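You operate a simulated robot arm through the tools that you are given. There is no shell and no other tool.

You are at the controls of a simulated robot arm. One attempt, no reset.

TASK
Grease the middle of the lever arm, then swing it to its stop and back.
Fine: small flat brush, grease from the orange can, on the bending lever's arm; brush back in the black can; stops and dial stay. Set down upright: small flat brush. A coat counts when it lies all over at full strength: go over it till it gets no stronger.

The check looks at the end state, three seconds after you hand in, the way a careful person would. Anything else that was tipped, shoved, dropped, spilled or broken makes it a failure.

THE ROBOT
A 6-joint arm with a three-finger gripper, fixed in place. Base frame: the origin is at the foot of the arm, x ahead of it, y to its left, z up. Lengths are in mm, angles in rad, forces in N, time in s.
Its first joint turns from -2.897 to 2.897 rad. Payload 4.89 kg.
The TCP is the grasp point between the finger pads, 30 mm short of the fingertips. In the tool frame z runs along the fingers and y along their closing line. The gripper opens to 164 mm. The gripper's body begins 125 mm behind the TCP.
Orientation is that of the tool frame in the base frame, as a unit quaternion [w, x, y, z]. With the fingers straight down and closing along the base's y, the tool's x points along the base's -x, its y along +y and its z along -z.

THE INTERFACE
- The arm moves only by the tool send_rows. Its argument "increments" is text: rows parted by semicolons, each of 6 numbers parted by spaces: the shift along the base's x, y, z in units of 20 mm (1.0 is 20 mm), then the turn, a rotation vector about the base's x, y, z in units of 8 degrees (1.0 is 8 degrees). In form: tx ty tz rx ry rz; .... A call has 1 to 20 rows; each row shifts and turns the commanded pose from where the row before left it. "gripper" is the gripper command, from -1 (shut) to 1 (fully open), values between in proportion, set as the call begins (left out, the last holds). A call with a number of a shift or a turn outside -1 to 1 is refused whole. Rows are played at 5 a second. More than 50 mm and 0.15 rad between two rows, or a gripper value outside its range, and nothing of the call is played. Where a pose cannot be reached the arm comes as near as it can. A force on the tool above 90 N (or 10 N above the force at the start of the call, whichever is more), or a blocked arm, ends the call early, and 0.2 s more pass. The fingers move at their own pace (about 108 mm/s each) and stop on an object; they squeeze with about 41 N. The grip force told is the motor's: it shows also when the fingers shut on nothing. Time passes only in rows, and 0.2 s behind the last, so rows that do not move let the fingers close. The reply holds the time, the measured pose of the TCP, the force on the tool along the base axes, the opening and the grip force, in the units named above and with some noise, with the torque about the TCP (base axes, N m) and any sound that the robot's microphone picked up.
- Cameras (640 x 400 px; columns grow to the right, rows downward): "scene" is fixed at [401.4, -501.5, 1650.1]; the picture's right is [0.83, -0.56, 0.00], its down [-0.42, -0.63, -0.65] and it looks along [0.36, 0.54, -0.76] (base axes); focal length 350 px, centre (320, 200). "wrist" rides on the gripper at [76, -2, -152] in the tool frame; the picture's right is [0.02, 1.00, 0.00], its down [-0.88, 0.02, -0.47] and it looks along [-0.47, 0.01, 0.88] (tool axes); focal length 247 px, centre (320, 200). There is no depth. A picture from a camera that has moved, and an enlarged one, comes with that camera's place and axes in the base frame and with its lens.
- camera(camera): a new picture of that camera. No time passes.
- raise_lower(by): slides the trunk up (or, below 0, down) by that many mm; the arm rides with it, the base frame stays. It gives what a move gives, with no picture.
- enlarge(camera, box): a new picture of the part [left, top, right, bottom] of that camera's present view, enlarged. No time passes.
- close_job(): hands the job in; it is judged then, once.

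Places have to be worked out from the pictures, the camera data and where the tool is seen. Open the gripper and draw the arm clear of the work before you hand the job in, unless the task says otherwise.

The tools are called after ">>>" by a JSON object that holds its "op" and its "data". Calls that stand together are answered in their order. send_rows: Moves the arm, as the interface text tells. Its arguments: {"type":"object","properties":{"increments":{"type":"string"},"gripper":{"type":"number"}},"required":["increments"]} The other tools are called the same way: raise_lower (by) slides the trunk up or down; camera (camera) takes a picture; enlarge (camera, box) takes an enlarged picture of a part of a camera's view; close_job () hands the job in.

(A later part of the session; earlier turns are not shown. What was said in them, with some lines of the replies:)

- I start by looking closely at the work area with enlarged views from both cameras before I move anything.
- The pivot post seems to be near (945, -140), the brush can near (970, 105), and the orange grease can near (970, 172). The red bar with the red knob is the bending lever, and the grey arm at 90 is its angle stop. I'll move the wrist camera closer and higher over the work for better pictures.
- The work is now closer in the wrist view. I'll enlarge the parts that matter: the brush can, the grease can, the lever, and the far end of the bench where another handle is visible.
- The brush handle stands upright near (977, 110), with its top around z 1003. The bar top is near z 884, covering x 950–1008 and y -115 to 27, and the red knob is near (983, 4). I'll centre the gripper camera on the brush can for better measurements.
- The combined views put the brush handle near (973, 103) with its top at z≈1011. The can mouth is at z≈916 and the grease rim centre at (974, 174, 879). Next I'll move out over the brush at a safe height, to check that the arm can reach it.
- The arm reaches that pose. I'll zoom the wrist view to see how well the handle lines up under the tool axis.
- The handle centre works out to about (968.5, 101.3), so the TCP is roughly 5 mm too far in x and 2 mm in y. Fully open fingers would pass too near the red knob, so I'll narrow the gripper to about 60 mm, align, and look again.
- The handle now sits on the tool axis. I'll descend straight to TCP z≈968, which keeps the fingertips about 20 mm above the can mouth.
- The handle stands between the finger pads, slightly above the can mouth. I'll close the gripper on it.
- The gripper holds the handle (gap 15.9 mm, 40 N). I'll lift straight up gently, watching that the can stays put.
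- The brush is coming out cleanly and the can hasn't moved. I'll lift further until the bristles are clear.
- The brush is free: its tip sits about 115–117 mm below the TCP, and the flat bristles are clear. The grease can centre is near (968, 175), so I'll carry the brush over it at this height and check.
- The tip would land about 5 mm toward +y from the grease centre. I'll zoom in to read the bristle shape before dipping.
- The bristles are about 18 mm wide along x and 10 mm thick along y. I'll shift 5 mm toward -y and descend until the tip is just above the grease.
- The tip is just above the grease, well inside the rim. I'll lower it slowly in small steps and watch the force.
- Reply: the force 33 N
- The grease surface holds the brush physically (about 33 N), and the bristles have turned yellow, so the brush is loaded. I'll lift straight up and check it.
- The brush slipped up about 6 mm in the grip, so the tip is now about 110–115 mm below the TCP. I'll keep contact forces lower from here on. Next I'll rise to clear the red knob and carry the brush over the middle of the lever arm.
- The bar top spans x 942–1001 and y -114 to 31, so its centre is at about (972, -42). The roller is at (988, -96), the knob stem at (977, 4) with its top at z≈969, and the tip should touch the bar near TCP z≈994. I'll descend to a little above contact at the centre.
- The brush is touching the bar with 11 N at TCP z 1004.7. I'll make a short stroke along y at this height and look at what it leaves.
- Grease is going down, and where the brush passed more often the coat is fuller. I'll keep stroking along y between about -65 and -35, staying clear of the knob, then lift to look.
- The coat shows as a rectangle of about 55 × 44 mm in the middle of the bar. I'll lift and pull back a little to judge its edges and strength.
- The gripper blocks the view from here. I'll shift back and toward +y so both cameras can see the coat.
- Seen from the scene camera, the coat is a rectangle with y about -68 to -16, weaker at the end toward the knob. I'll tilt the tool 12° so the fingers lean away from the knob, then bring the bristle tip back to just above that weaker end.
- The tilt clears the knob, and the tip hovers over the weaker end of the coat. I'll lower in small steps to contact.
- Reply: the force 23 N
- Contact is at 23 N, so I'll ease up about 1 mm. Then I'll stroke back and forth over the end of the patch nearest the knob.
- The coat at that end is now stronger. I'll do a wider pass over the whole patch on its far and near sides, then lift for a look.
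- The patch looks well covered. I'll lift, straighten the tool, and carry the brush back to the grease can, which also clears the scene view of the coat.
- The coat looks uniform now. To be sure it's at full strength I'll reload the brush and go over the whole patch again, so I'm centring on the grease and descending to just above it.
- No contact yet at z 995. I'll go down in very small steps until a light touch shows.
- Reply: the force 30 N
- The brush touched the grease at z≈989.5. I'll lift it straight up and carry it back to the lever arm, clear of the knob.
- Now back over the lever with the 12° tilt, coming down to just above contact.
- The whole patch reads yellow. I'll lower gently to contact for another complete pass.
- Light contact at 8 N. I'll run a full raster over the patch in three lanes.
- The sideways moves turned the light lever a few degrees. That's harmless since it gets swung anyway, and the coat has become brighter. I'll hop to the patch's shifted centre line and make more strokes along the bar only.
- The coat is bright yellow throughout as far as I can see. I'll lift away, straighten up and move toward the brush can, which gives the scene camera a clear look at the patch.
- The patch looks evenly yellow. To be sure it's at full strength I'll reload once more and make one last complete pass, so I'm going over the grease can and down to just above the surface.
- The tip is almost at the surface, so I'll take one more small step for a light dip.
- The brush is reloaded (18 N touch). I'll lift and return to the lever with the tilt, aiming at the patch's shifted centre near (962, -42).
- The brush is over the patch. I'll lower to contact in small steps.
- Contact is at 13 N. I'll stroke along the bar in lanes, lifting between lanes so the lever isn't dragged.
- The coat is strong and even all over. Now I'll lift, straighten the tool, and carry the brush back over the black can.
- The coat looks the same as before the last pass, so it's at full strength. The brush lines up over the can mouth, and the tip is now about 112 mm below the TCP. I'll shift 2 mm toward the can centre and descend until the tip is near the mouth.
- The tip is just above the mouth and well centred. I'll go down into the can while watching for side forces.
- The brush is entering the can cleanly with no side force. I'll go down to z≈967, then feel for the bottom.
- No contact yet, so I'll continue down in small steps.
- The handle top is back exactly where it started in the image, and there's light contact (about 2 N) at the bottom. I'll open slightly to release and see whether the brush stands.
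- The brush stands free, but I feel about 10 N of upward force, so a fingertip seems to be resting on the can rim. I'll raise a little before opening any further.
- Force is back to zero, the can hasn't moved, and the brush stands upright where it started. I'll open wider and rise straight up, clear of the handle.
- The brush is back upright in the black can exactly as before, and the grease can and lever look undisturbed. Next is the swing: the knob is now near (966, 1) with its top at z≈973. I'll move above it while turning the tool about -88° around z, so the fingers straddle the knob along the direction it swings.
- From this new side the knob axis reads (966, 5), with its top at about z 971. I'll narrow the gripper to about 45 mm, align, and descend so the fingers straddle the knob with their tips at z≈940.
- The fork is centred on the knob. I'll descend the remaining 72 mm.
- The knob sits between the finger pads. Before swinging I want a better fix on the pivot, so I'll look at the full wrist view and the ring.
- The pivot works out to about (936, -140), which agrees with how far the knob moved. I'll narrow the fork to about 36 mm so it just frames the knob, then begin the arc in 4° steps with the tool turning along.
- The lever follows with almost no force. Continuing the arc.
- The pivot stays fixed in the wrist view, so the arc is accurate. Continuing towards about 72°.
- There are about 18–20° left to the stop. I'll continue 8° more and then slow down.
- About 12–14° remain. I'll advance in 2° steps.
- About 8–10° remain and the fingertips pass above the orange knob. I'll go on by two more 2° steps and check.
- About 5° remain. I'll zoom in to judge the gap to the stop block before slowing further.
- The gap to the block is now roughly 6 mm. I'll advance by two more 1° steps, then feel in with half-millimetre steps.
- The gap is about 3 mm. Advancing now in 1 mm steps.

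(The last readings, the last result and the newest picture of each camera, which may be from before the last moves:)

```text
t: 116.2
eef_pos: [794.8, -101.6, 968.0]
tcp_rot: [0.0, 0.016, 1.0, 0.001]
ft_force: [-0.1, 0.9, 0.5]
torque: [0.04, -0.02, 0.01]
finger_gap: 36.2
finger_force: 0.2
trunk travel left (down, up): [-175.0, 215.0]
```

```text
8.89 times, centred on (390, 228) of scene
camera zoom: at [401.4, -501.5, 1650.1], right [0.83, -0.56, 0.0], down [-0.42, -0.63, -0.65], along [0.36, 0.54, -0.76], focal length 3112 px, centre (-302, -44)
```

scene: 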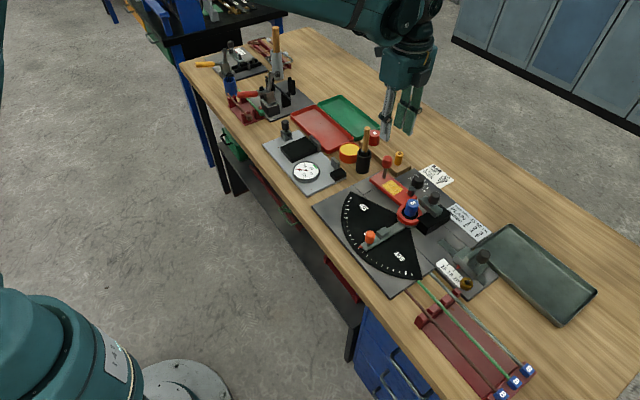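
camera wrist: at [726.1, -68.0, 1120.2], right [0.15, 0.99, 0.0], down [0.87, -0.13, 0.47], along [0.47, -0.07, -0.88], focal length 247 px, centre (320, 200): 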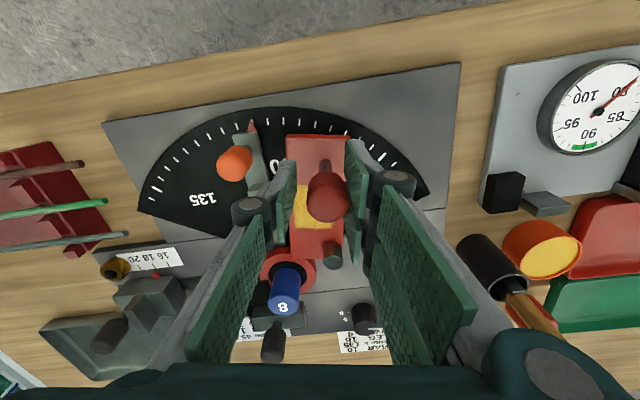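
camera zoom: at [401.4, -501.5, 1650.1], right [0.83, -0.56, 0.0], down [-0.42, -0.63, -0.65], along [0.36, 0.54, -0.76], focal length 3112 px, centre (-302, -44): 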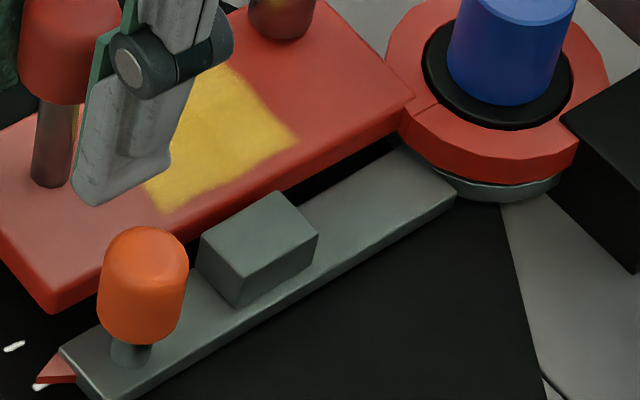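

The bar edge is nearly at the block. I'll continue with 0.6 mm steps while watching the force.

>>> {"op": "send_rows", "data": {"increments": "-0.008 -0.03 0 0 0 0.03;0 0 0 0 0 0"}}

>>> {"op": "send_rows", "data": {"increments": "-0.008 -0.03 0 0 0 0.03;0 0 0 0 0 0"}}

>>> {"op": "send_rows", "data": {"increments": "-0.008 -0.03 0 0 0 0.03;0 0 0 0 0 0"}}

>>> {"op": "enlarge", "data": {"camera": "scene", "box": [365, 205, 415, 250]}}

```text
t: 116.8
eef_pos: [793.8, -100.4, 967.1]
tcp_rot: [0.0, 0.013, 1.0, 0.0]
ft_force: [0.4, 0.4, 0.0]
torque: [-0.01, -0.02, -0.03]
finger_gap: 36.6
finger_force: 0.3
trunk travel left (down, up): [-175.0, 215.0]
```

```text
t: 117.4
eef_pos: [795.8, -101.3, 967.6]
tcp_rot: [0.0, 0.011, 1.0, 0.0]
ft_force: [0.5, -0.3, 0.7]
torque: [-0.01, 0.01, -0.02]
finger_gap: 36.4
finger_force: 0.1
trunk travel left (down, up): [-175.0, 215.0]
```

```text
t: 118.0
eef_pos: [794.2, -102.5, 966.7]
tcp_rot: [0.0, 0.01, 1.0, 0.0]
ft_force: [0.9, 1.1, -1.5]
torque: [-0.01, 0.05, 0.02]
finger_gap: 36.5
finger_force: 1.2
trunk travel left (down, up): [-175.0, 215.0]
```

```text
8.89 times, centred on (390, 228) of scene
camera zoom: at [401.4, -501.5, 1650.1], right [0.83, -0.56, 0.0], down [-0.42, -0.63, -0.65], along [0.36, 0.54, -0.76], focal length 3112 px, centre (-302, -44)
```

zoom: 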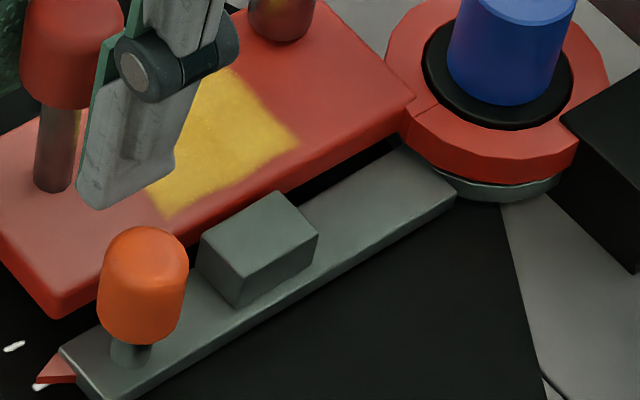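

No clear contact force yet, and the stop hasn't moved. Continuing with small steps.

>>> {"op": "send_rows", "data": {"increments": "-0.007 -0.03 0 0 0 0.03;0 0 0 0 0 0"}}

>>> {"op": "send_rows", "data": {"increments": "-0.007 -0.03 0 0 0 0.03;0 0 0 0 0 0"}}

>>> {"op": "send_rows", "data": {"increments": "-0.007 -0.03 0 0 0 0.03;0 0 0 0 0 0"}}

>>> {"op": "enlarge", "data": {"camera": "scene", "box": [365, 205, 415, 250]}}

```text
t: 118.6
eef_pos: [795.0, -102.6, 967.5]
tcp_rot: [0.0, 0.008, 1.0, 0.0]
ft_force: [0.4, 0.5, 0.3]
torque: [-0.02, 0.0, -0.01]
finger_gap: 36.2
finger_force: 0.4
trunk travel left (down, up): [-175.0, 215.0]
```

```text
t: 119.2
eef_pos: [794.5, -102.6, 967.8]
tcp_rot: [0.0, 0.005, 1.0, 0.0]
ft_force: [0.4, 1.0, -0.8]
torque: [-0.02, 0.01, 0.02]
finger_gap: 36.3
finger_force: 0.6
trunk travel left (down, up): [-175.0, 215.0]
```

```text
t: 119.8
eef_pos: [794.2, -103.4, 967.0]
tcp_rot: [0.0, 0.003, 1.0, 0.0]
ft_force: [-0.2, 1.4, -0.3]
torque: [0.02, 0.0, 0.01]
finger_gap: 36.7
finger_force: 0.6
trunk travel left (down, up): [-175.0, 215.0]
```

```text
8.89 times, centred on (390, 228) of scene
camera zoom: at [401.4, -501.5, 1650.1], right [0.83, -0.56, 0.0], down [-0.42, -0.63, -0.65], along [0.36, 0.54, -0.76], focal length 3112 px, centre (-302, -44)
```

zoom: 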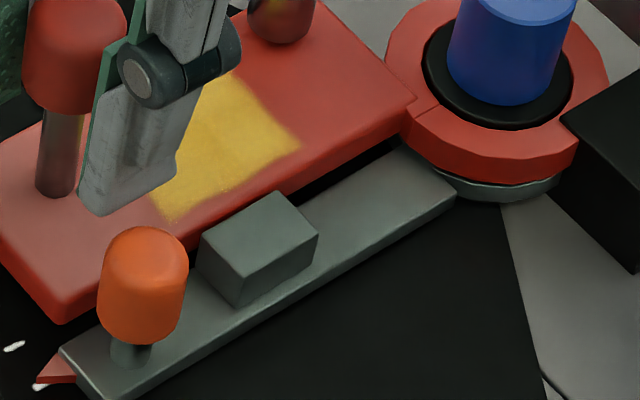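

Still no clear contact, and the lever keeps following. I'll keep feeling in with 0.8 mm steps.

>>> {"op": "send_rows", "data": {"increments": "-0.008 -0.04 0 0 0 0.04;0 0 0 0 0 0"}}

>>> {"op": "send_rows", "data": {"increments": "-0.008 -0.04 0 0 0 0.04;0 0 0 0 0 0"}}

>>> {"op": "enlarge", "data": {"camera": "scene", "box": [365, 205, 415, 250]}}

>>> {"op": "enlarge", "data": {"camera": "wrist", "box": [210, 100, 370, 300]}}

```text
t: 120.4
eef_pos: [794.1, -104.7, 966.8]
tcp_rot: [0.001, 0.0, 1.0, 0.0]
ft_force: [0.5, 0.5, -0.4]
torque: [0.03, 0.02, 0.02]
finger_gap: 36.5
finger_force: 0.2
trunk travel left (down, up): [-175.0, 215.0]
```

```text
t: 121.0
eef_pos: [794.0, -104.6, 967.7]
tcp_rot: [0.001, -0.003, 1.0, 0.0]
ft_force: [2.2, 1.6, 0.7]
torque: [0.07, -0.04, -0.01]
finger_gap: 37.3
finger_force: 1.7
trunk travel left (down, up): [-175.0, 215.0]
```

```text
8.89 times, centred on (390, 228) of scene
camera zoom: at [401.4, -501.5, 1650.1], right [0.83, -0.56, 0.0], down [-0.42, -0.63, -0.65], along [0.36, 0.54, -0.76], focal length 3112 px, centre (-302, -44)
```

zoom: 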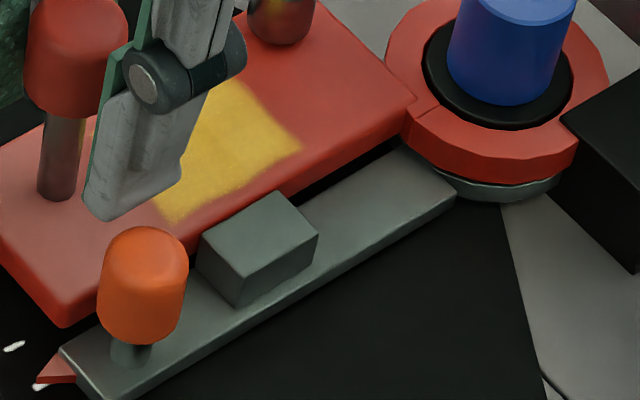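

```text
2.00 times, centred on (290, 200) of wrist
camera zoom: at [717.6, -106.6, 1119.8], right [-0.03, 1.0, 0.0], down [0.88, 0.02, 0.47], along [0.47, 0.01, -0.88], focal length 494 px, centre (380, 200)
```

zoom: 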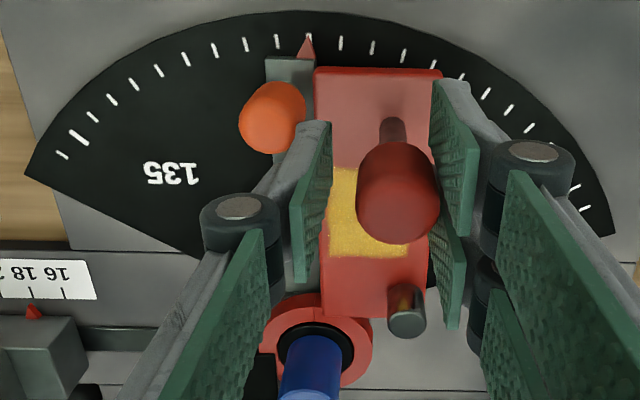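

The finger gap was pushed from 36.5 to 37.3 mm and the force rose, so the lever seems to be at its stop. I'll press one more small step to confirm that the lever no longer moves and the stop holds.

>>> {"op": "send_rows", "data": {"increments": "-0.006 -0.04 0 0 0 0;0 0 0 0 0 0"}}

>>> {"op": "enlarge", "data": {"camera": "scene", "box": [365, 205, 415, 250]}}

```text
t: 121.6
eef_pos: [793.8, -106.7, 967.9]
tcp_rot: [0.0, -0.004, 1.0, 0.0]
ft_force: [2.7, 6.7, -1.0]
torque: [0.02, -0.01, 0.0]
finger_gap: 38.9
finger_force: 2.9
trunk travel left (down, up): [-175.0, 215.0]
```

```text
8.89 times, centred on (390, 228) of scene
camera zoom: at [401.4, -501.5, 1650.1], right [0.83, -0.56, 0.0], down [-0.42, -0.63, -0.65], along [0.36, 0.54, -0.76], focal length 3112 px, centre (-302, -44)
```

zoom: 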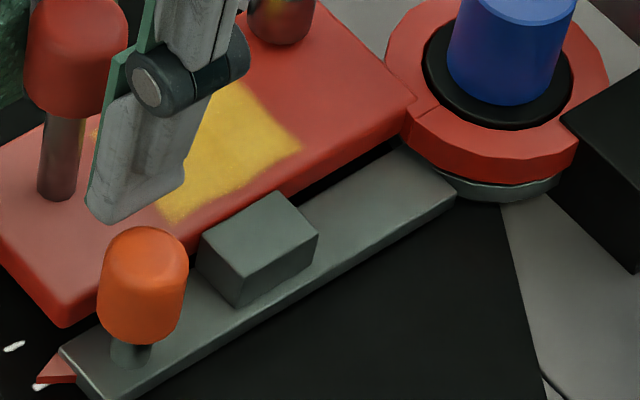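

Contact is confirmed: 6.7 N, the lever is stationary, and the stop and orange knob haven't moved. Now I'll swing back along the same arc, first taking up the play, with the tool turning along.

>>> {"op": "send_rows", "data": {"increments": "0.09 0.51 0 0 0 -0.5;0.165 0.485 0 0 0 -0.5;0.205 0.47 0 0 0 -0.5;0 0 0 0 0 0"}}

>>> {"op": "enlarge", "data": {"camera": "scene", "box": [345, 180, 425, 260]}}

>>> {"op": "enlarge", "data": {"camera": "wrist", "box": [210, 100, 370, 300]}}

```text
t: 122.6
eef_pos: [802.0, -75.4, 967.8]
tcp_rot: [0.0, 0.102, 0.995, 0.001]
ft_force: [0.3, -0.3, -0.9]
torque: [0.05, 0.03, -0.01]
finger_gap: 36.2
finger_force: 0.1
trunk travel left (down, up): [-175.0, 215.0]
```

```text
5.00 times, centred on (385, 220) of scene
camera zoom: at [401.4, -501.5, 1650.1], right [0.83, -0.56, 0.0], down [-0.42, -0.63, -0.65], along [0.36, 0.54, -0.76], focal length 1750 px, centre (-5, 100)
```

zoom: 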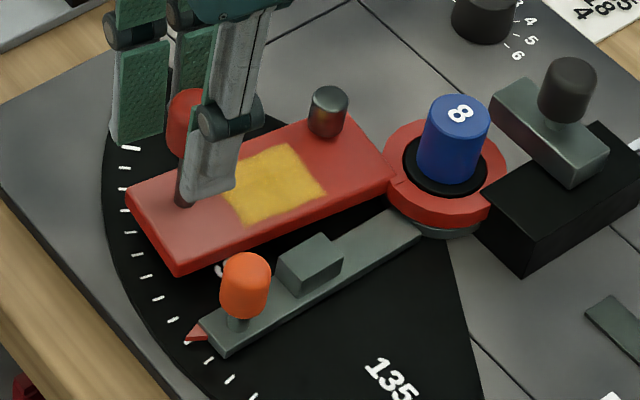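

```text
2.00 times, centred on (290, 200) of wrist
camera zoom: at [727.7, -61.3, 1120.2], right [0.18, 0.98, 0.0], down [0.87, -0.16, 0.47], along [0.47, -0.09, -0.88], focal length 494 px, centre (380, 200)
```

zoom: 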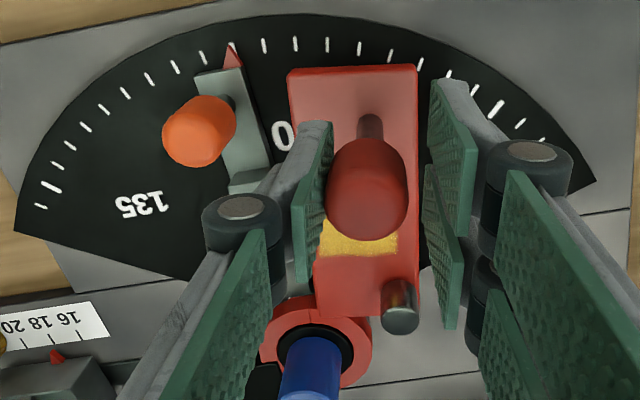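

The lever comes back with the fork and the stop hasn't moved. Continuing the return arc.

>>> {"op": "send_rows", "data": {"increments": "0.235 0.455 0 0 0 -0.5;0.265 0.44 0 0 0 -0.5;0.295 0.42 0 0 0 -0.5;0.325 0.395 0 0 0 -0.5;0.35 0.375 0 0 0 -0.5;0.375 0.35 0 0 0 -0.5;0.4 0.32 0 0 0 -0.5;0 0 0 0 0 0"}}

>>> {"op": "camera", "data": {"camera": "wrist"}}

>>> {"op": "enlarge", "data": {"camera": "scene", "box": [340, 130, 450, 240]}}

```text
t: 124.4
eef_pos: [849.1, -20.3, 968.3]
tcp_rot: [0.0, 0.339, 0.941, 0.0]
ft_force: [-1.3, 0.4, -0.5]
torque: [-0.04, 0.02, 0.01]
finger_gap: 36.1
finger_force: 0.0
trunk travel left (down, up): [-175.0, 215.0]
```

```text
taken
camera wrist: at [788.8, 27.7, 1120.6], right [0.62, 0.78, 0.0], down [0.69, -0.55, 0.47], along [0.37, -0.29, -0.88], focal length 247 px, centre (320, 200)
```

wrist: 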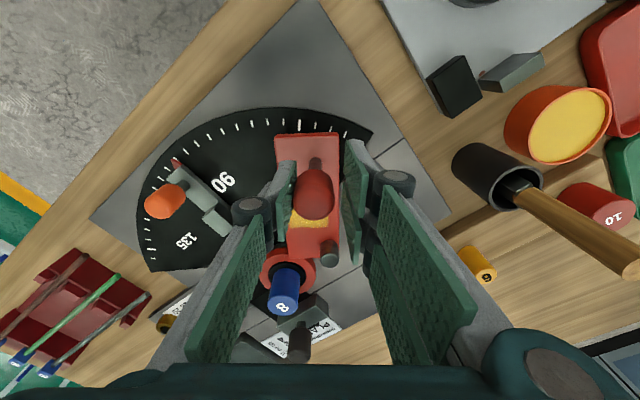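

```text
3.64 times, centred on (395, 185) of scene
camera zoom: at [401.4, -501.5, 1650.1], right [0.83, -0.56, 0.0], down [-0.42, -0.63, -0.65], along [0.36, 0.54, -0.76], focal length 1273 px, centre (47, 254)
```

zoom: 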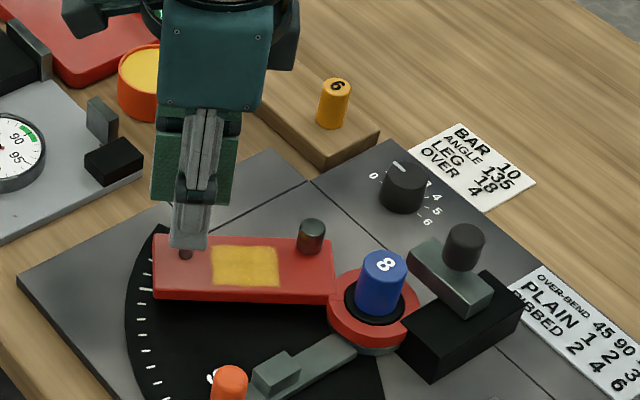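

The lever is about halfway back and still framed well. Continuing.

>>> {"op": "send_rows", "data": {"increments": "0.425 0.295 0 0 0 -0.5;0.44 0.26 0 0 0 -0.5;0.455 0.23 0 0 0 -0.5;0.475 0.2 0 0 0 -0.5;0.485 0.165 0 0 0 -0.5;0.495 0.13 0 0 0 -0.5;0.505 0.1 0 0 0 -0.5;0.51 0.06 0 0 0 -0.5;0 0 0 0 0 0"}}

>>> {"op": "camera", "data": {"camera": "wrist"}}

>>> {"op": "enlarge", "data": {"camera": "scene", "box": [340, 130, 450, 240]}}

```text
t: 126.4
eef_pos: [923.7, 8.4, 967.0]
tcp_rot: [0.0, 0.585, 0.811, 0.0]
ft_force: [-0.2, -0.2, 1.0]
torque: [-0.01, 0.03, -0.01]
finger_gap: 36.1
finger_force: 0.0
trunk travel left (down, up): [-175.0, 215.0]
```

```text
taken
camera wrist: at [898.4, 80.6, 1119.9], right [0.94, 0.33, 0.0], down [0.29, -0.83, 0.47], along [0.16, -0.45, -0.88], focal length 247 px, centre (320, 200)
```

wrist: 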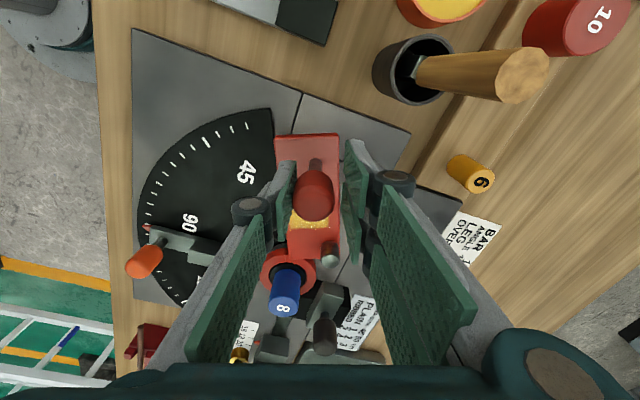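

```text
3.64 times, centred on (395, 185) of scene
camera zoom: at [401.4, -501.5, 1650.1], right [0.83, -0.56, 0.0], down [-0.42, -0.63, -0.65], along [0.36, 0.54, -0.76], focal length 1273 px, centre (47, 254)
```

zoom: 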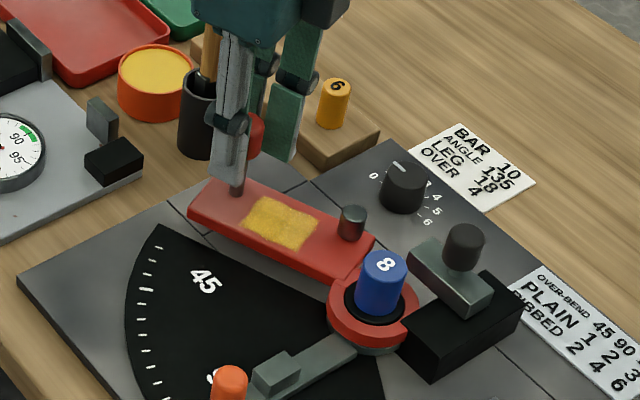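

The lever is about 20° from home. I'll go on 12° more, then slow down for the home position.

>>> {"op": "send_rows", "data": {"increments": "0.51 0.025 0 0 0 -0.5;0.515 -0.01 0 0 0 -0.5;0.51 -0.05 0 0 0 -0.5;0 0 0 0 0 0"}}

>>> {"op": "camera", "data": {"camera": "wrist"}}

>>> {"op": "enlarge", "data": {"camera": "scene", "box": [385, 165, 425, 205]}}

>>> {"op": "enlarge", "data": {"camera": "scene", "box": [340, 150, 460, 250]}}

```text
t: 127.4
eef_pos: [954.5, 6.1, 967.0]
tcp_rot: [-0.001, 0.667, 0.745, 0.0]
ft_force: [0.1, -0.2, -0.3]
torque: [-0.01, 0.01, -0.06]
finger_gap: 36.4
finger_force: 0.0
trunk travel left (down, up): [-175.0, 215.0]
```

```text
taken
camera wrist: at [944.7, 83.8, 1121.0], right [0.99, 0.13, 0.0], down [0.12, -0.87, 0.47], along [0.06, -0.47, -0.88], focal length 247 px, centre (320, 200)
```

wrist: 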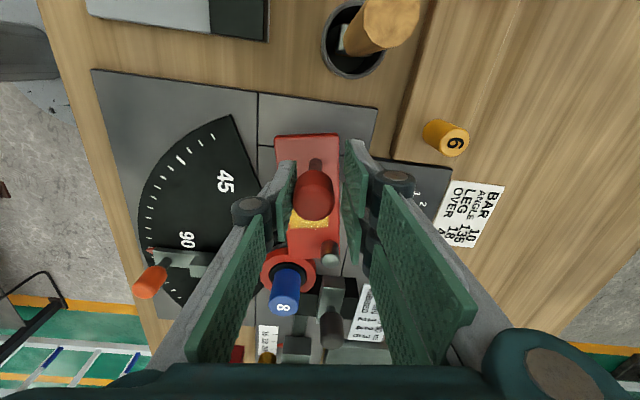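

```text
10.00 times, centred on (405, 185) of scene
camera zoom: at [401.4, -501.5, 1650.1], right [0.83, -0.56, 0.0], down [-0.42, -0.63, -0.65], along [0.36, 0.54, -0.76], focal length 3501 px, centre (-530, 350)
```

zoom: 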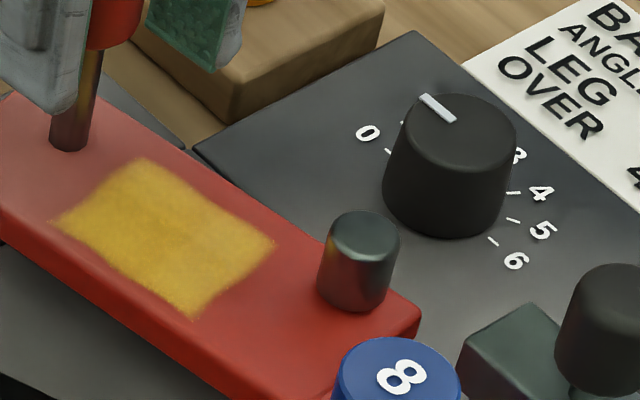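

```text
4.00 times, centred on (400, 200) of scene
camera zoom: at [401.4, -501.5, 1650.1], right [0.83, -0.56, 0.0], down [-0.42, -0.63, -0.65], along [0.36, 0.54, -0.76], focal length 1400 px, centre (0, 200)
```

zoom: 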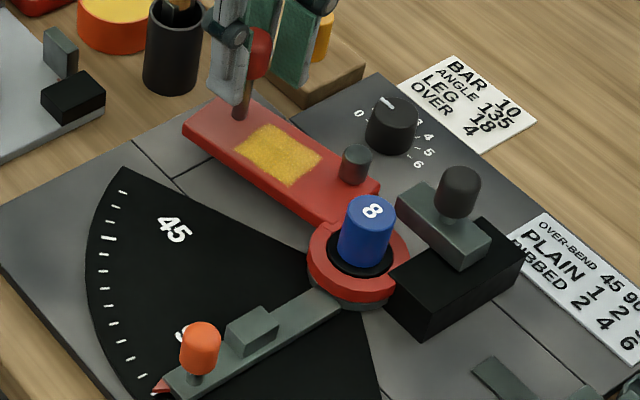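

The lever is about 9° short of its original place, using the initial picture as the reference. Next come one 4° step and then finer steps.

>>> {"op": "send_rows", "data": {"increments": "0.505 -0.08 0 0 0 -0.5;0.25 -0.05 0 0 0 -0.25;0 0 0 0 0 0"}}

>>> {"op": "enlarge", "data": {"camera": "scene", "box": [385, 165, 425, 205]}}

>>> {"op": "enlarge", "data": {"camera": "scene", "box": [340, 150, 460, 250]}}

```text
t: 128.2
eef_pos: [970.1, 5.1, 967.4]
tcp_rot: [0.0, 0.705, 0.709, -0.001]
ft_force: [0.4, -1.7, -1.1]
torque: [0.06, 0.0, 0.0]
finger_gap: 36.1
finger_force: 0.1
trunk travel left (down, up): [-175.0, 215.0]
```

```text
10.00 times, centred on (405, 185) of scene
camera zoom: at [401.4, -501.5, 1650.1], right [0.83, -0.56, 0.0], down [-0.42, -0.63, -0.65], along [0.36, 0.54, -0.76], focal length 3501 px, centre (-530, 350)
```

zoom: 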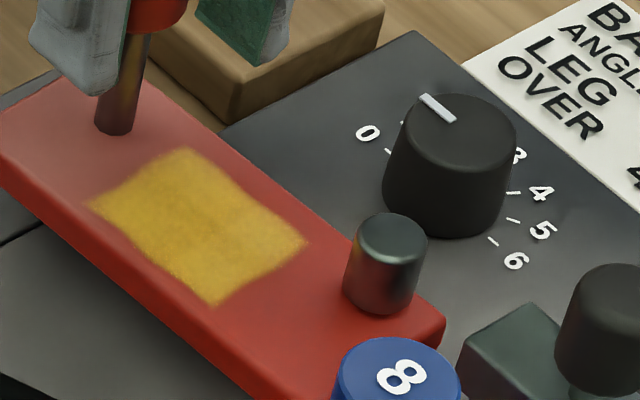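

```text
4.00 times, centred on (400, 200) of scene
camera zoom: at [401.4, -501.5, 1650.1], right [0.83, -0.56, 0.0], down [-0.42, -0.63, -0.65], along [0.36, 0.54, -0.76], focal length 1400 px, centre (0, 200)
```

zoom: 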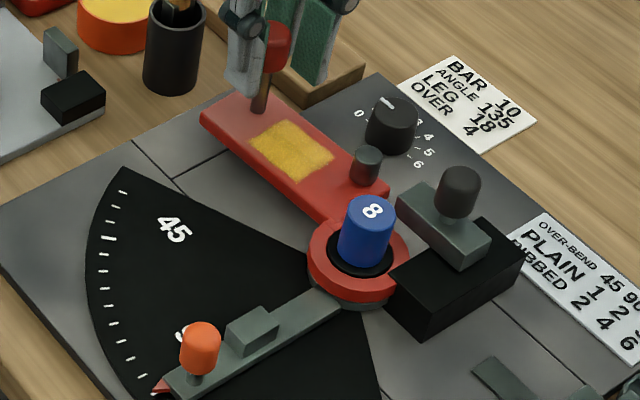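

The stem base still has about 28 px (some 9 mm) to go to its original spot. I'll move in 2 mm steps, watching for the home stop.

>>> {"op": "send_rows", "data": {"increments": "0.097 -0.022 0 0 0 -0.0975;0.097 -0.022 0 0 0 -0.0975;0.097 -0.024 0 0 0 -0.0975;0 0 0 0 0 0"}}

>>> {"op": "enlarge", "data": {"camera": "scene", "box": [385, 165, 425, 205]}}

```text
t: 129.2
eef_pos: [975.5, 2.4, 967.5]
tcp_rot: [0.0, 0.72, 0.694, 0.0]
ft_force: [-0.8, -0.6, -0.3]
torque: [0.0, -0.03, 0.0]
finger_gap: 36.3
finger_force: 0.6
trunk travel left (down, up): [-175.0, 215.0]
```

```text
10.00 times, centred on (405, 185) of scene
camera zoom: at [401.4, -501.5, 1650.1], right [0.83, -0.56, 0.0], down [-0.42, -0.63, -0.65], along [0.36, 0.54, -0.76], focal length 3501 px, centre (-530, 350)
```

zoom: 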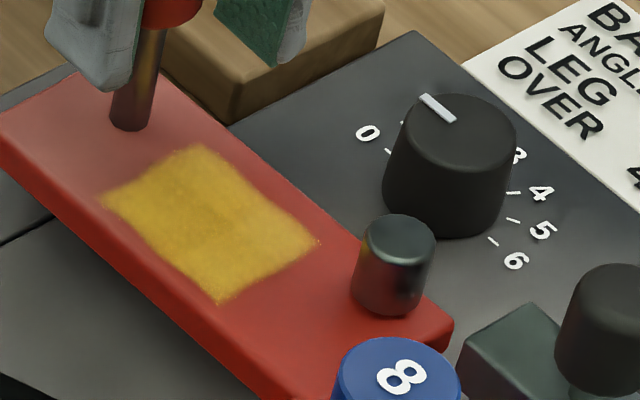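

About 3 mm remain to the starting position. Continuing with 1 mm steps.

>>> {"op": "send_rows", "data": {"increments": "0.0485 -0.012 0 0 0 -0.049;0.0485 -0.012 0 0 0 -0.049;0 0 0 0 0 0"}}

>>> {"op": "enlarge", "data": {"camera": "scene", "box": [385, 165, 425, 205]}}

>>> {"op": "enlarge", "data": {"camera": "scene", "box": [340, 150, 460, 250]}}

```text
t: 130.0
eef_pos: [977.5, 2.5, 967.2]
tcp_rot: [0.0, 0.724, 0.689, 0.001]
ft_force: [-0.7, 0.2, -0.5]
torque: [-0.01, 0.0, 0.01]
finger_gap: 36.2
finger_force: 0.1
trunk travel left (down, up): [-175.0, 215.0]
```

```text
10.00 times, centred on (405, 185) of scene
camera zoom: at [401.4, -501.5, 1650.1], right [0.83, -0.56, 0.0], down [-0.42, -0.63, -0.65], along [0.36, 0.54, -0.76], focal length 3501 px, centre (-530, 350)
```

zoom: 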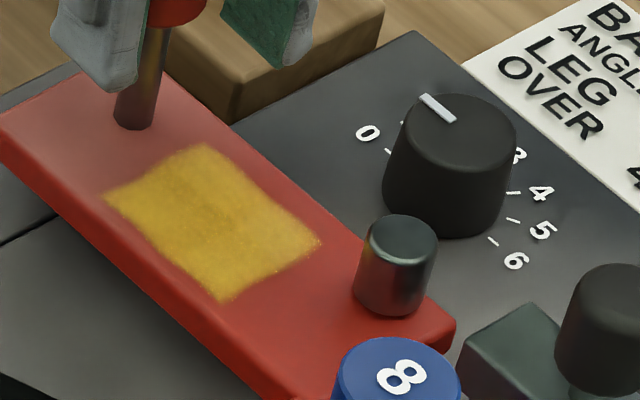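

```text
4.00 times, centred on (400, 200) of scene
camera zoom: at [401.4, -501.5, 1650.1], right [0.83, -0.56, 0.0], down [-0.42, -0.63, -0.65], along [0.36, 0.54, -0.76], focal length 1400 px, centre (0, 200)
```

zoom: 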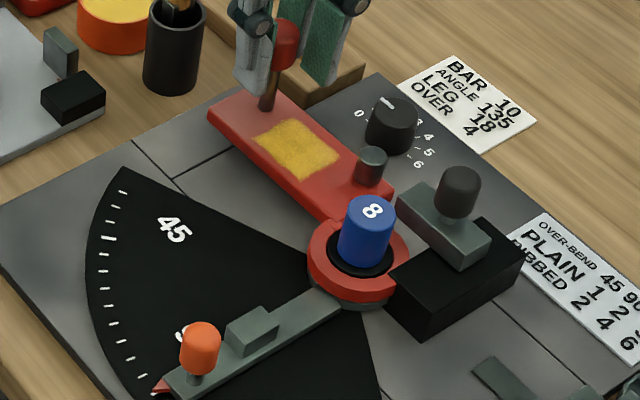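

Close: the left bar corner is at (209,112) against the original (213,108). Two more 1 mm steps.

>>> {"op": "send_rows", "data": {"increments": "0.0485 -0.013 0 0 0 -0.049;0.0485 -0.013 0 0 0 -0.049;0 0 0 0 0 0"}}

>>> {"op": "enlarge", "data": {"camera": "scene", "box": [385, 165, 425, 205]}}

>>> {"op": "enlarge", "data": {"camera": "scene", "box": [340, 150, 460, 250]}}

```text
t: 130.8
eef_pos: [979.2, 1.4, 967.5]
tcp_rot: [0.0, 0.729, 0.685, 0.0]
ft_force: [-0.9, 0.5, -0.9]
torque: [0.0, 0.0, -0.01]
finger_gap: 36.4
finger_force: 0.3
trunk travel left (down, up): [-175.0, 215.0]
```

```text
10.00 times, centred on (405, 185) of scene
camera zoom: at [401.4, -501.5, 1650.1], right [0.83, -0.56, 0.0], down [-0.42, -0.63, -0.65], along [0.36, 0.54, -0.76], focal length 3501 px, centre (-530, 350)
```

zoom: 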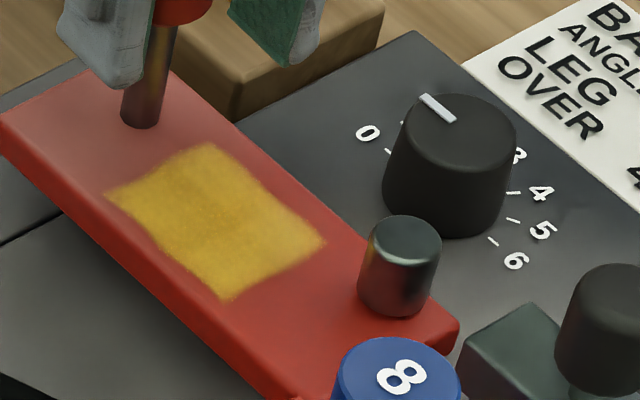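

```text
4.00 times, centred on (400, 200) of scene
camera zoom: at [401.4, -501.5, 1650.1], right [0.83, -0.56, 0.0], down [-0.42, -0.63, -0.65], along [0.36, 0.54, -0.76], focal length 1400 px, centre (0, 200)
```

zoom: 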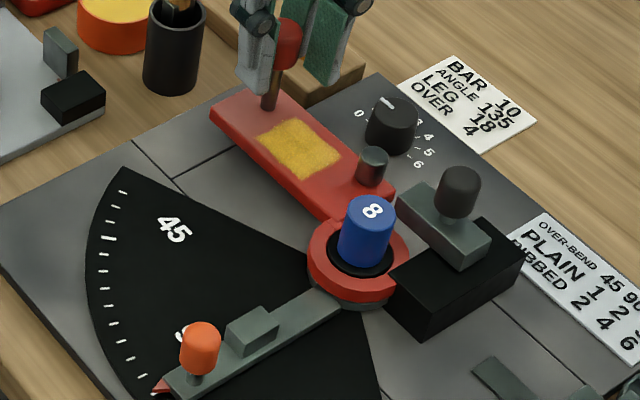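

It's almost exactly at the original position. I'll take 0.6 mm steps and feel for a home stop.

>>> {"op": "send_rows", "data": {"increments": "0.029 -0.008 0 0 0 -0.03;0 0 0 0 0 0"}}

>>> {"op": "send_rows", "data": {"increments": "0.029 -0.008 0 0 0 -0.03;0 0 0 0 0 0"}}

>>> {"op": "enlarge", "data": {"camera": "scene", "box": [385, 165, 425, 205]}}

>>> {"op": "enlarge", "data": {"camera": "scene", "box": [340, 150, 460, 250]}}

```text
t: 131.4
eef_pos: [980.1, 0.8, 967.1]
tcp_rot: [0.0, 0.73, 0.683, 0.0]
ft_force: [-0.4, 0.2, -0.6]
torque: [0.04, 0.01, 0.01]
finger_gap: 36.4
finger_force: 0.7
trunk travel left (down, up): [-175.0, 215.0]
```

```text
t: 132.0
eef_pos: [980.3, 2.9, 967.5]
tcp_rot: [-0.001, 0.732, 0.682, 0.0]
ft_force: [-3.2, 0.2, -0.7]
torque: [-0.01, 0.07, -0.02]
finger_gap: 37.2
finger_force: 1.6
trunk travel left (down, up): [-175.0, 215.0]
```

```text
10.00 times, centred on (405, 185) of scene
camera zoom: at [401.4, -501.5, 1650.1], right [0.83, -0.56, 0.0], down [-0.42, -0.63, -0.65], along [0.36, 0.54, -0.76], focal length 3501 px, centre (-530, 350)
```

zoom: 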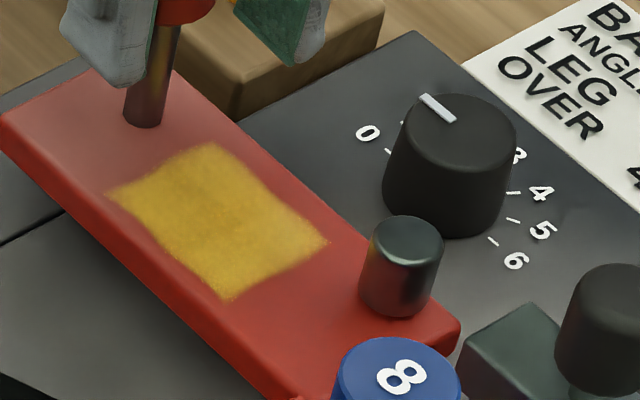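

```text
4.00 times, centred on (400, 200) of scene
camera zoom: at [401.4, -501.5, 1650.1], right [0.83, -0.56, 0.0], down [-0.42, -0.63, -0.65], along [0.36, 0.54, -0.76], focal length 1400 px, centre (0, 200)
```

zoom: 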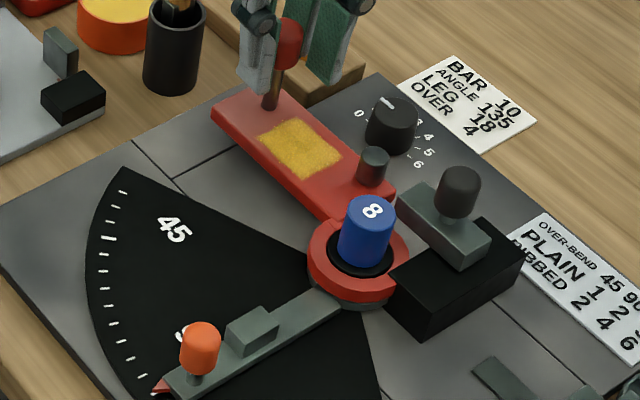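

The home stop is felt (3 N, gap pushed to 37.2 mm), and the lever matches its original picture. I'll back the finger off the knob, open slightly and rise straight up.

>>> {"op": "send_rows", "data": {"increments": "-0.13 0.03 0 0 0 0;0 0 0 0 0 0"}}

>>> {"op": "send_rows", "data": {"increments": "0 0 0 0 0 0;0 0 0 0 0 0;0 0 0.5 0 0 0;0 0 0.9 0 0 0;0 0 0.95 0 0 0;0 0 0.95 0 0 0;0 0 0.95 0 0 0;0 0 0.95 0 0 0;0 0 0.9 0 0 0;0 0 0 0 0 0", "gripper": -0.42}}

>>> {"op": "enlarge", "data": {"camera": "scene", "box": [340, 150, 460, 250]}}

>>> {"op": "camera", "data": {"camera": "wrist"}}

```text
t: 132.6
eef_pos: [978.0, 1.3, 967.3]
tcp_rot: [0.0, 0.731, 0.682, 0.0]
ft_force: [0.1, 0.1, -0.2]
torque: [0.02, 0.02, 0.01]
finger_gap: 36.2
finger_force: 0.1
trunk travel left (down, up): [-175.0, 215.0]
```

```text
t: 134.8
eef_pos: [978.6, 1.7, 1090.0]
tcp_rot: [0.0, 0.732, 0.681, 0.0]
ft_force: [0.1, 0.1, 0.4]
torque: [0.0, -0.02, -0.01]
finger_gap: 47.6
finger_force: 0.0
trunk travel left (down, up): [-175.0, 215.0]
```

```text
4.00 times, centred on (400, 200) of scene
camera zoom: at [401.4, -501.5, 1650.1], right [0.83, -0.56, 0.0], down [-0.42, -0.63, -0.65], along [0.36, 0.54, -0.76], focal length 1400 px, centre (0, 200)
```

zoom: 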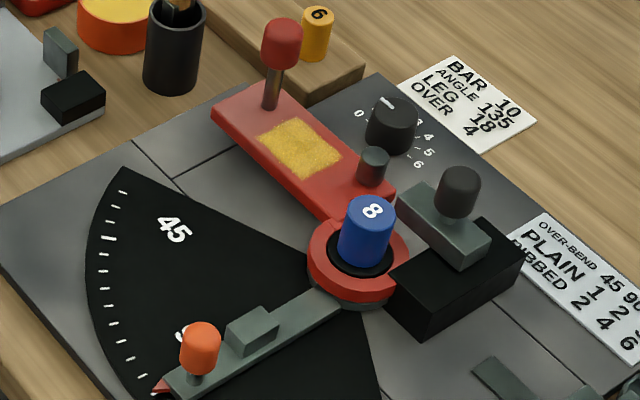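

```text
taken
camera wrist: at [981.3, 79.3, 1242.9], right [1.0, -0.05, 0.0], down [-0.04, -0.88, 0.47], along [-0.02, -0.47, -0.88], focal length 247 px, centre (320, 200)
```

wrist: 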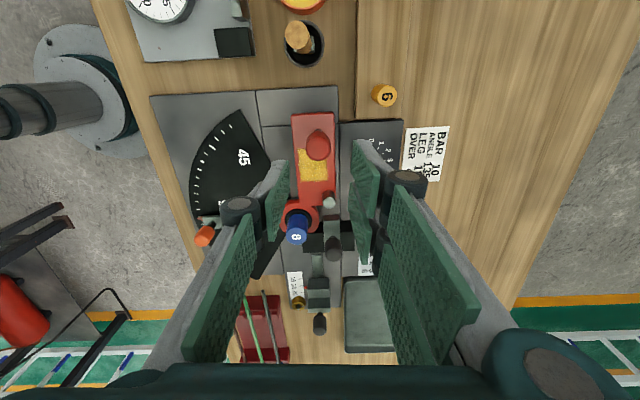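

The lever is back at its original position, and the stop, dial and brush haven't changed. I'll inspect the coat closely once more.

>>> {"op": "enlarge", "data": {"camera": "wrist", "box": [280, 110, 350, 210]}}

>>> {"op": "enlarge", "data": {"camera": "scene", "box": [390, 170, 420, 200]}}

>>> {"op": "enlarge", "data": {"camera": "scene", "box": [335, 120, 395, 180]}}

```text
4.00 times, centred on (315, 160) of wrist
camera zoom: at [981.3, 79.3, 1242.9], right [1.0, -0.05, 0.0], down [-0.04, -0.88, 0.47], along [-0.02, -0.47, -0.88], focal length 988 px, centre (340, 360)
```

zoom: 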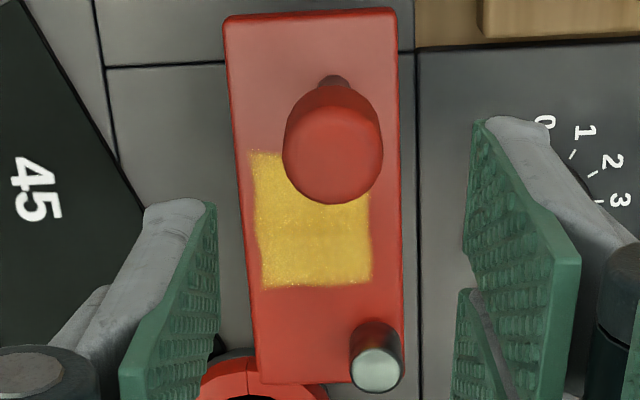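

```text
13.33 times, centred on (405, 185) of scene
camera zoom: at [401.4, -501.5, 1650.1], right [0.83, -0.56, 0.0], down [-0.42, -0.63, -0.65], along [0.36, 0.54, -0.76], focal length 4668 px, centre (-813, 400)
```

zoom: 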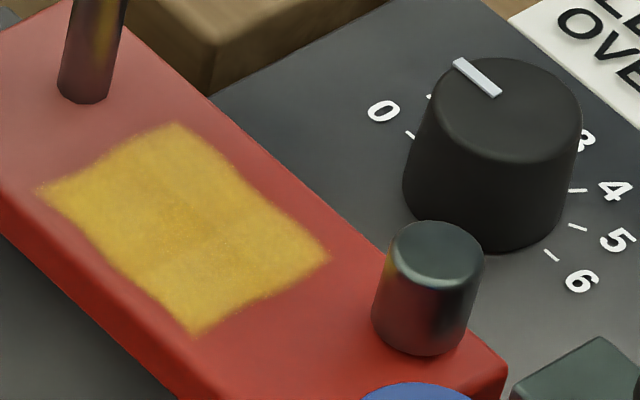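

```text
6.67 times, centred on (365, 150) of scene
camera zoom: at [401.4, -501.5, 1650.1], right [0.83, -0.56, 0.0], down [-0.42, -0.63, -0.65], along [0.36, 0.54, -0.76], focal length 2334 px, centre (20, 533)
```

zoom: 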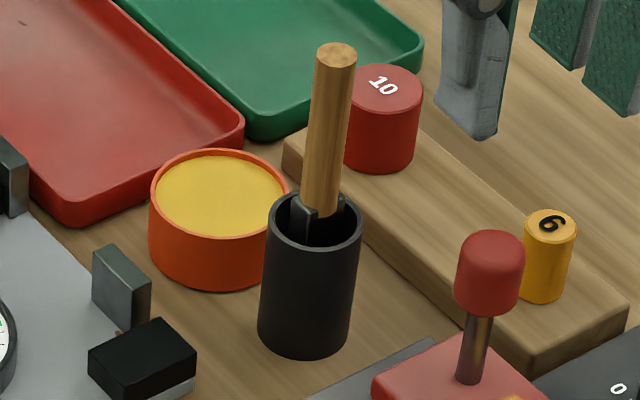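

The coat is an even, full yellow rectangle. The brush stands upright in the black can, and everything else matches the starting pictures. I'll open the gripper and draw the arm up and back, clear of the work.

>>> {"op": "send_rows", "data": {"increments": "0 0 0.95 0 0 0;0 0 0.95 0 0 0;0 0 0.95 0 0 0;0 0 0.95 0 0 0;0 0 0.95 0 0 0;0 0 0.95 0 0 0;0 0 0.95 0 0 0;0 0 0.95 0 0 0;-0.8 0 0.2 0 0 0;-1 0 0 0 0 1;-1 0 0 0 0 1;-1 0 0 0 0 1;-1 0 0 0 0 1;-1 0 0 0 0 1;-1 0 0 0 0 1;-1 0 0 0 0 1;-1 0 0 0 0 1;-1 0 0 0 0 1;-1 0 0 0 0 1;-1 0 0 0 0 1", "gripper": 1}}

>>> {"op": "send_rows", "data": {"increments": "-1 -0.2 0 0 0 0.8;-1 -0.2 0 0 0 0;-1 -0.2 0 0 0 0;-1 -0.2 0 0 0 0;-1 -0.2 0 0 0 0;-1 -0.2 0 0 0 0;-1 -0.2 0 0 0 0;-1 -0.2 0 0 0 0;-1 -0.2 0 0 0 0;0 0 0 0 0 0"}}

>>> {"op": "camera", "data": {"camera": "scene"}}

>>> {"op": "camera", "data": {"camera": "wrist"}}

>>> {"op": "enlarge", "data": {"camera": "scene", "box": [300, 100, 500, 300]}}

```text
t: 139.0
eef_pos: [743.4, 1.8, 1246.0]
tcp_rot: [0.0, 0.052, 0.999, 0.0]
ft_force: [1.4, -0.7, -0.6]
torque: [0.0, 0.14, 0.0]
finger_gap: 163.9
finger_force: 0.0
trunk travel left (down, up): [-175.0, 215.0]
```

```text
t: 141.2
eef_pos: [560.7, -35.1, 1246.1]
tcp_rot: [0.0, -0.003, 1.0, 0.0]
ft_force: [-0.1, 0.3, 0.3]
torque: [0.01, -0.09, 0.03]
finger_gap: 164.1
finger_force: 0.1
trunk travel left (down, up): [-175.0, 215.0]
```

```text
taken
```

scene: 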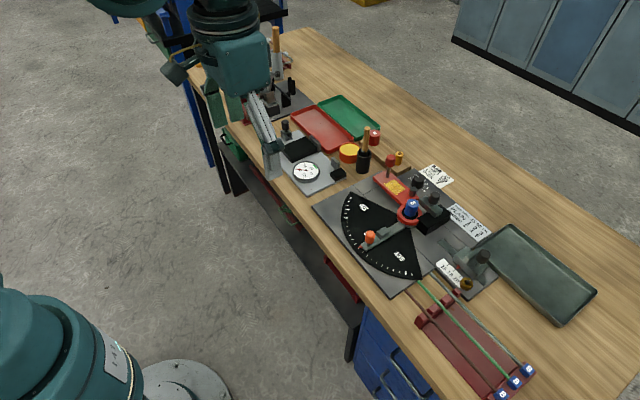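

```text
taken
camera wrist: at [485.3, -35.5, 1398.8], right [-0.03, 1.0, 0.0], down [0.88, 0.02, 0.47], along [0.47, 0.01, -0.88], focal length 247 px, centre (320, 200)
```

wrist: 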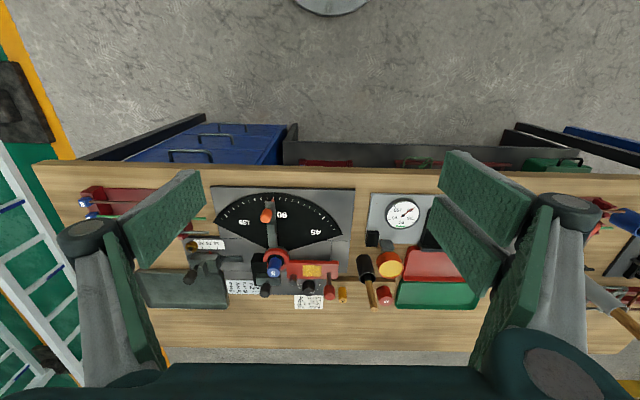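

```text
2.00 times, centred on (400, 200) of scene
camera zoom: at [401.4, -501.5, 1650.1], right [0.83, -0.56, 0.0], down [-0.42, -0.63, -0.65], along [0.36, 0.54, -0.76], focal length 700 px, centre (160, 200)
```

zoom: 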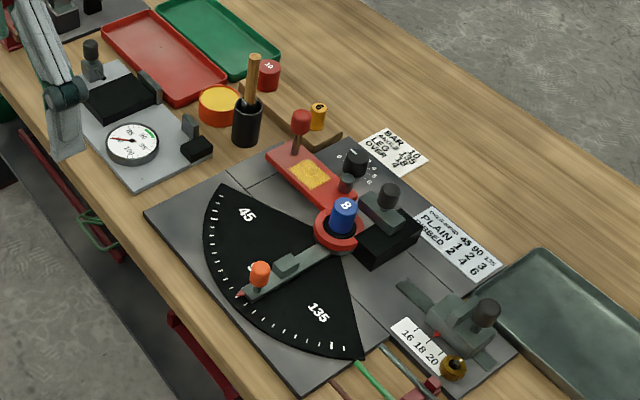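

The final views match the starting scene apart from the greased patch. The lever is home, the angle stop is at 90, and the dial and length stop haven't moved. The brush is upright in the black can, and the gripper is open and clear, so I'm handing in the job.

>>> {"op": "close_job", "data": {}}

```text
The job is handed in.
```

The lever arm is greased in the middle, and I swung it to its stop and back. The job is handed in; I haven't seen the result of the check.

- **Grease:** the coat is an even yellow rectangle of roughly 40 × 50 mm in the middle of the red bar. I loaded the brush three times, and the last pass made no visible difference. I judged full strength by eye from the pictures.
- **Swing:** I moved the lever by its knob until it met the angle stop with light pressure (about 7 N), and the stop did not move. I then brought it back until it touched its home stop, matching the starting picture. While I was brushing, the light lever drifted about 5°; the swing back corrected that.
- **Brush:** it stands upright in the black can where it started. A fingertip briefly rested on the can rim at about 10 N when I let go; the can did not move.
- **Everything else:** the angle stop (still at 90), the length stop and the dial look unchanged. I saw no spilled grease. The gripper is open and the arm is clear of the work.
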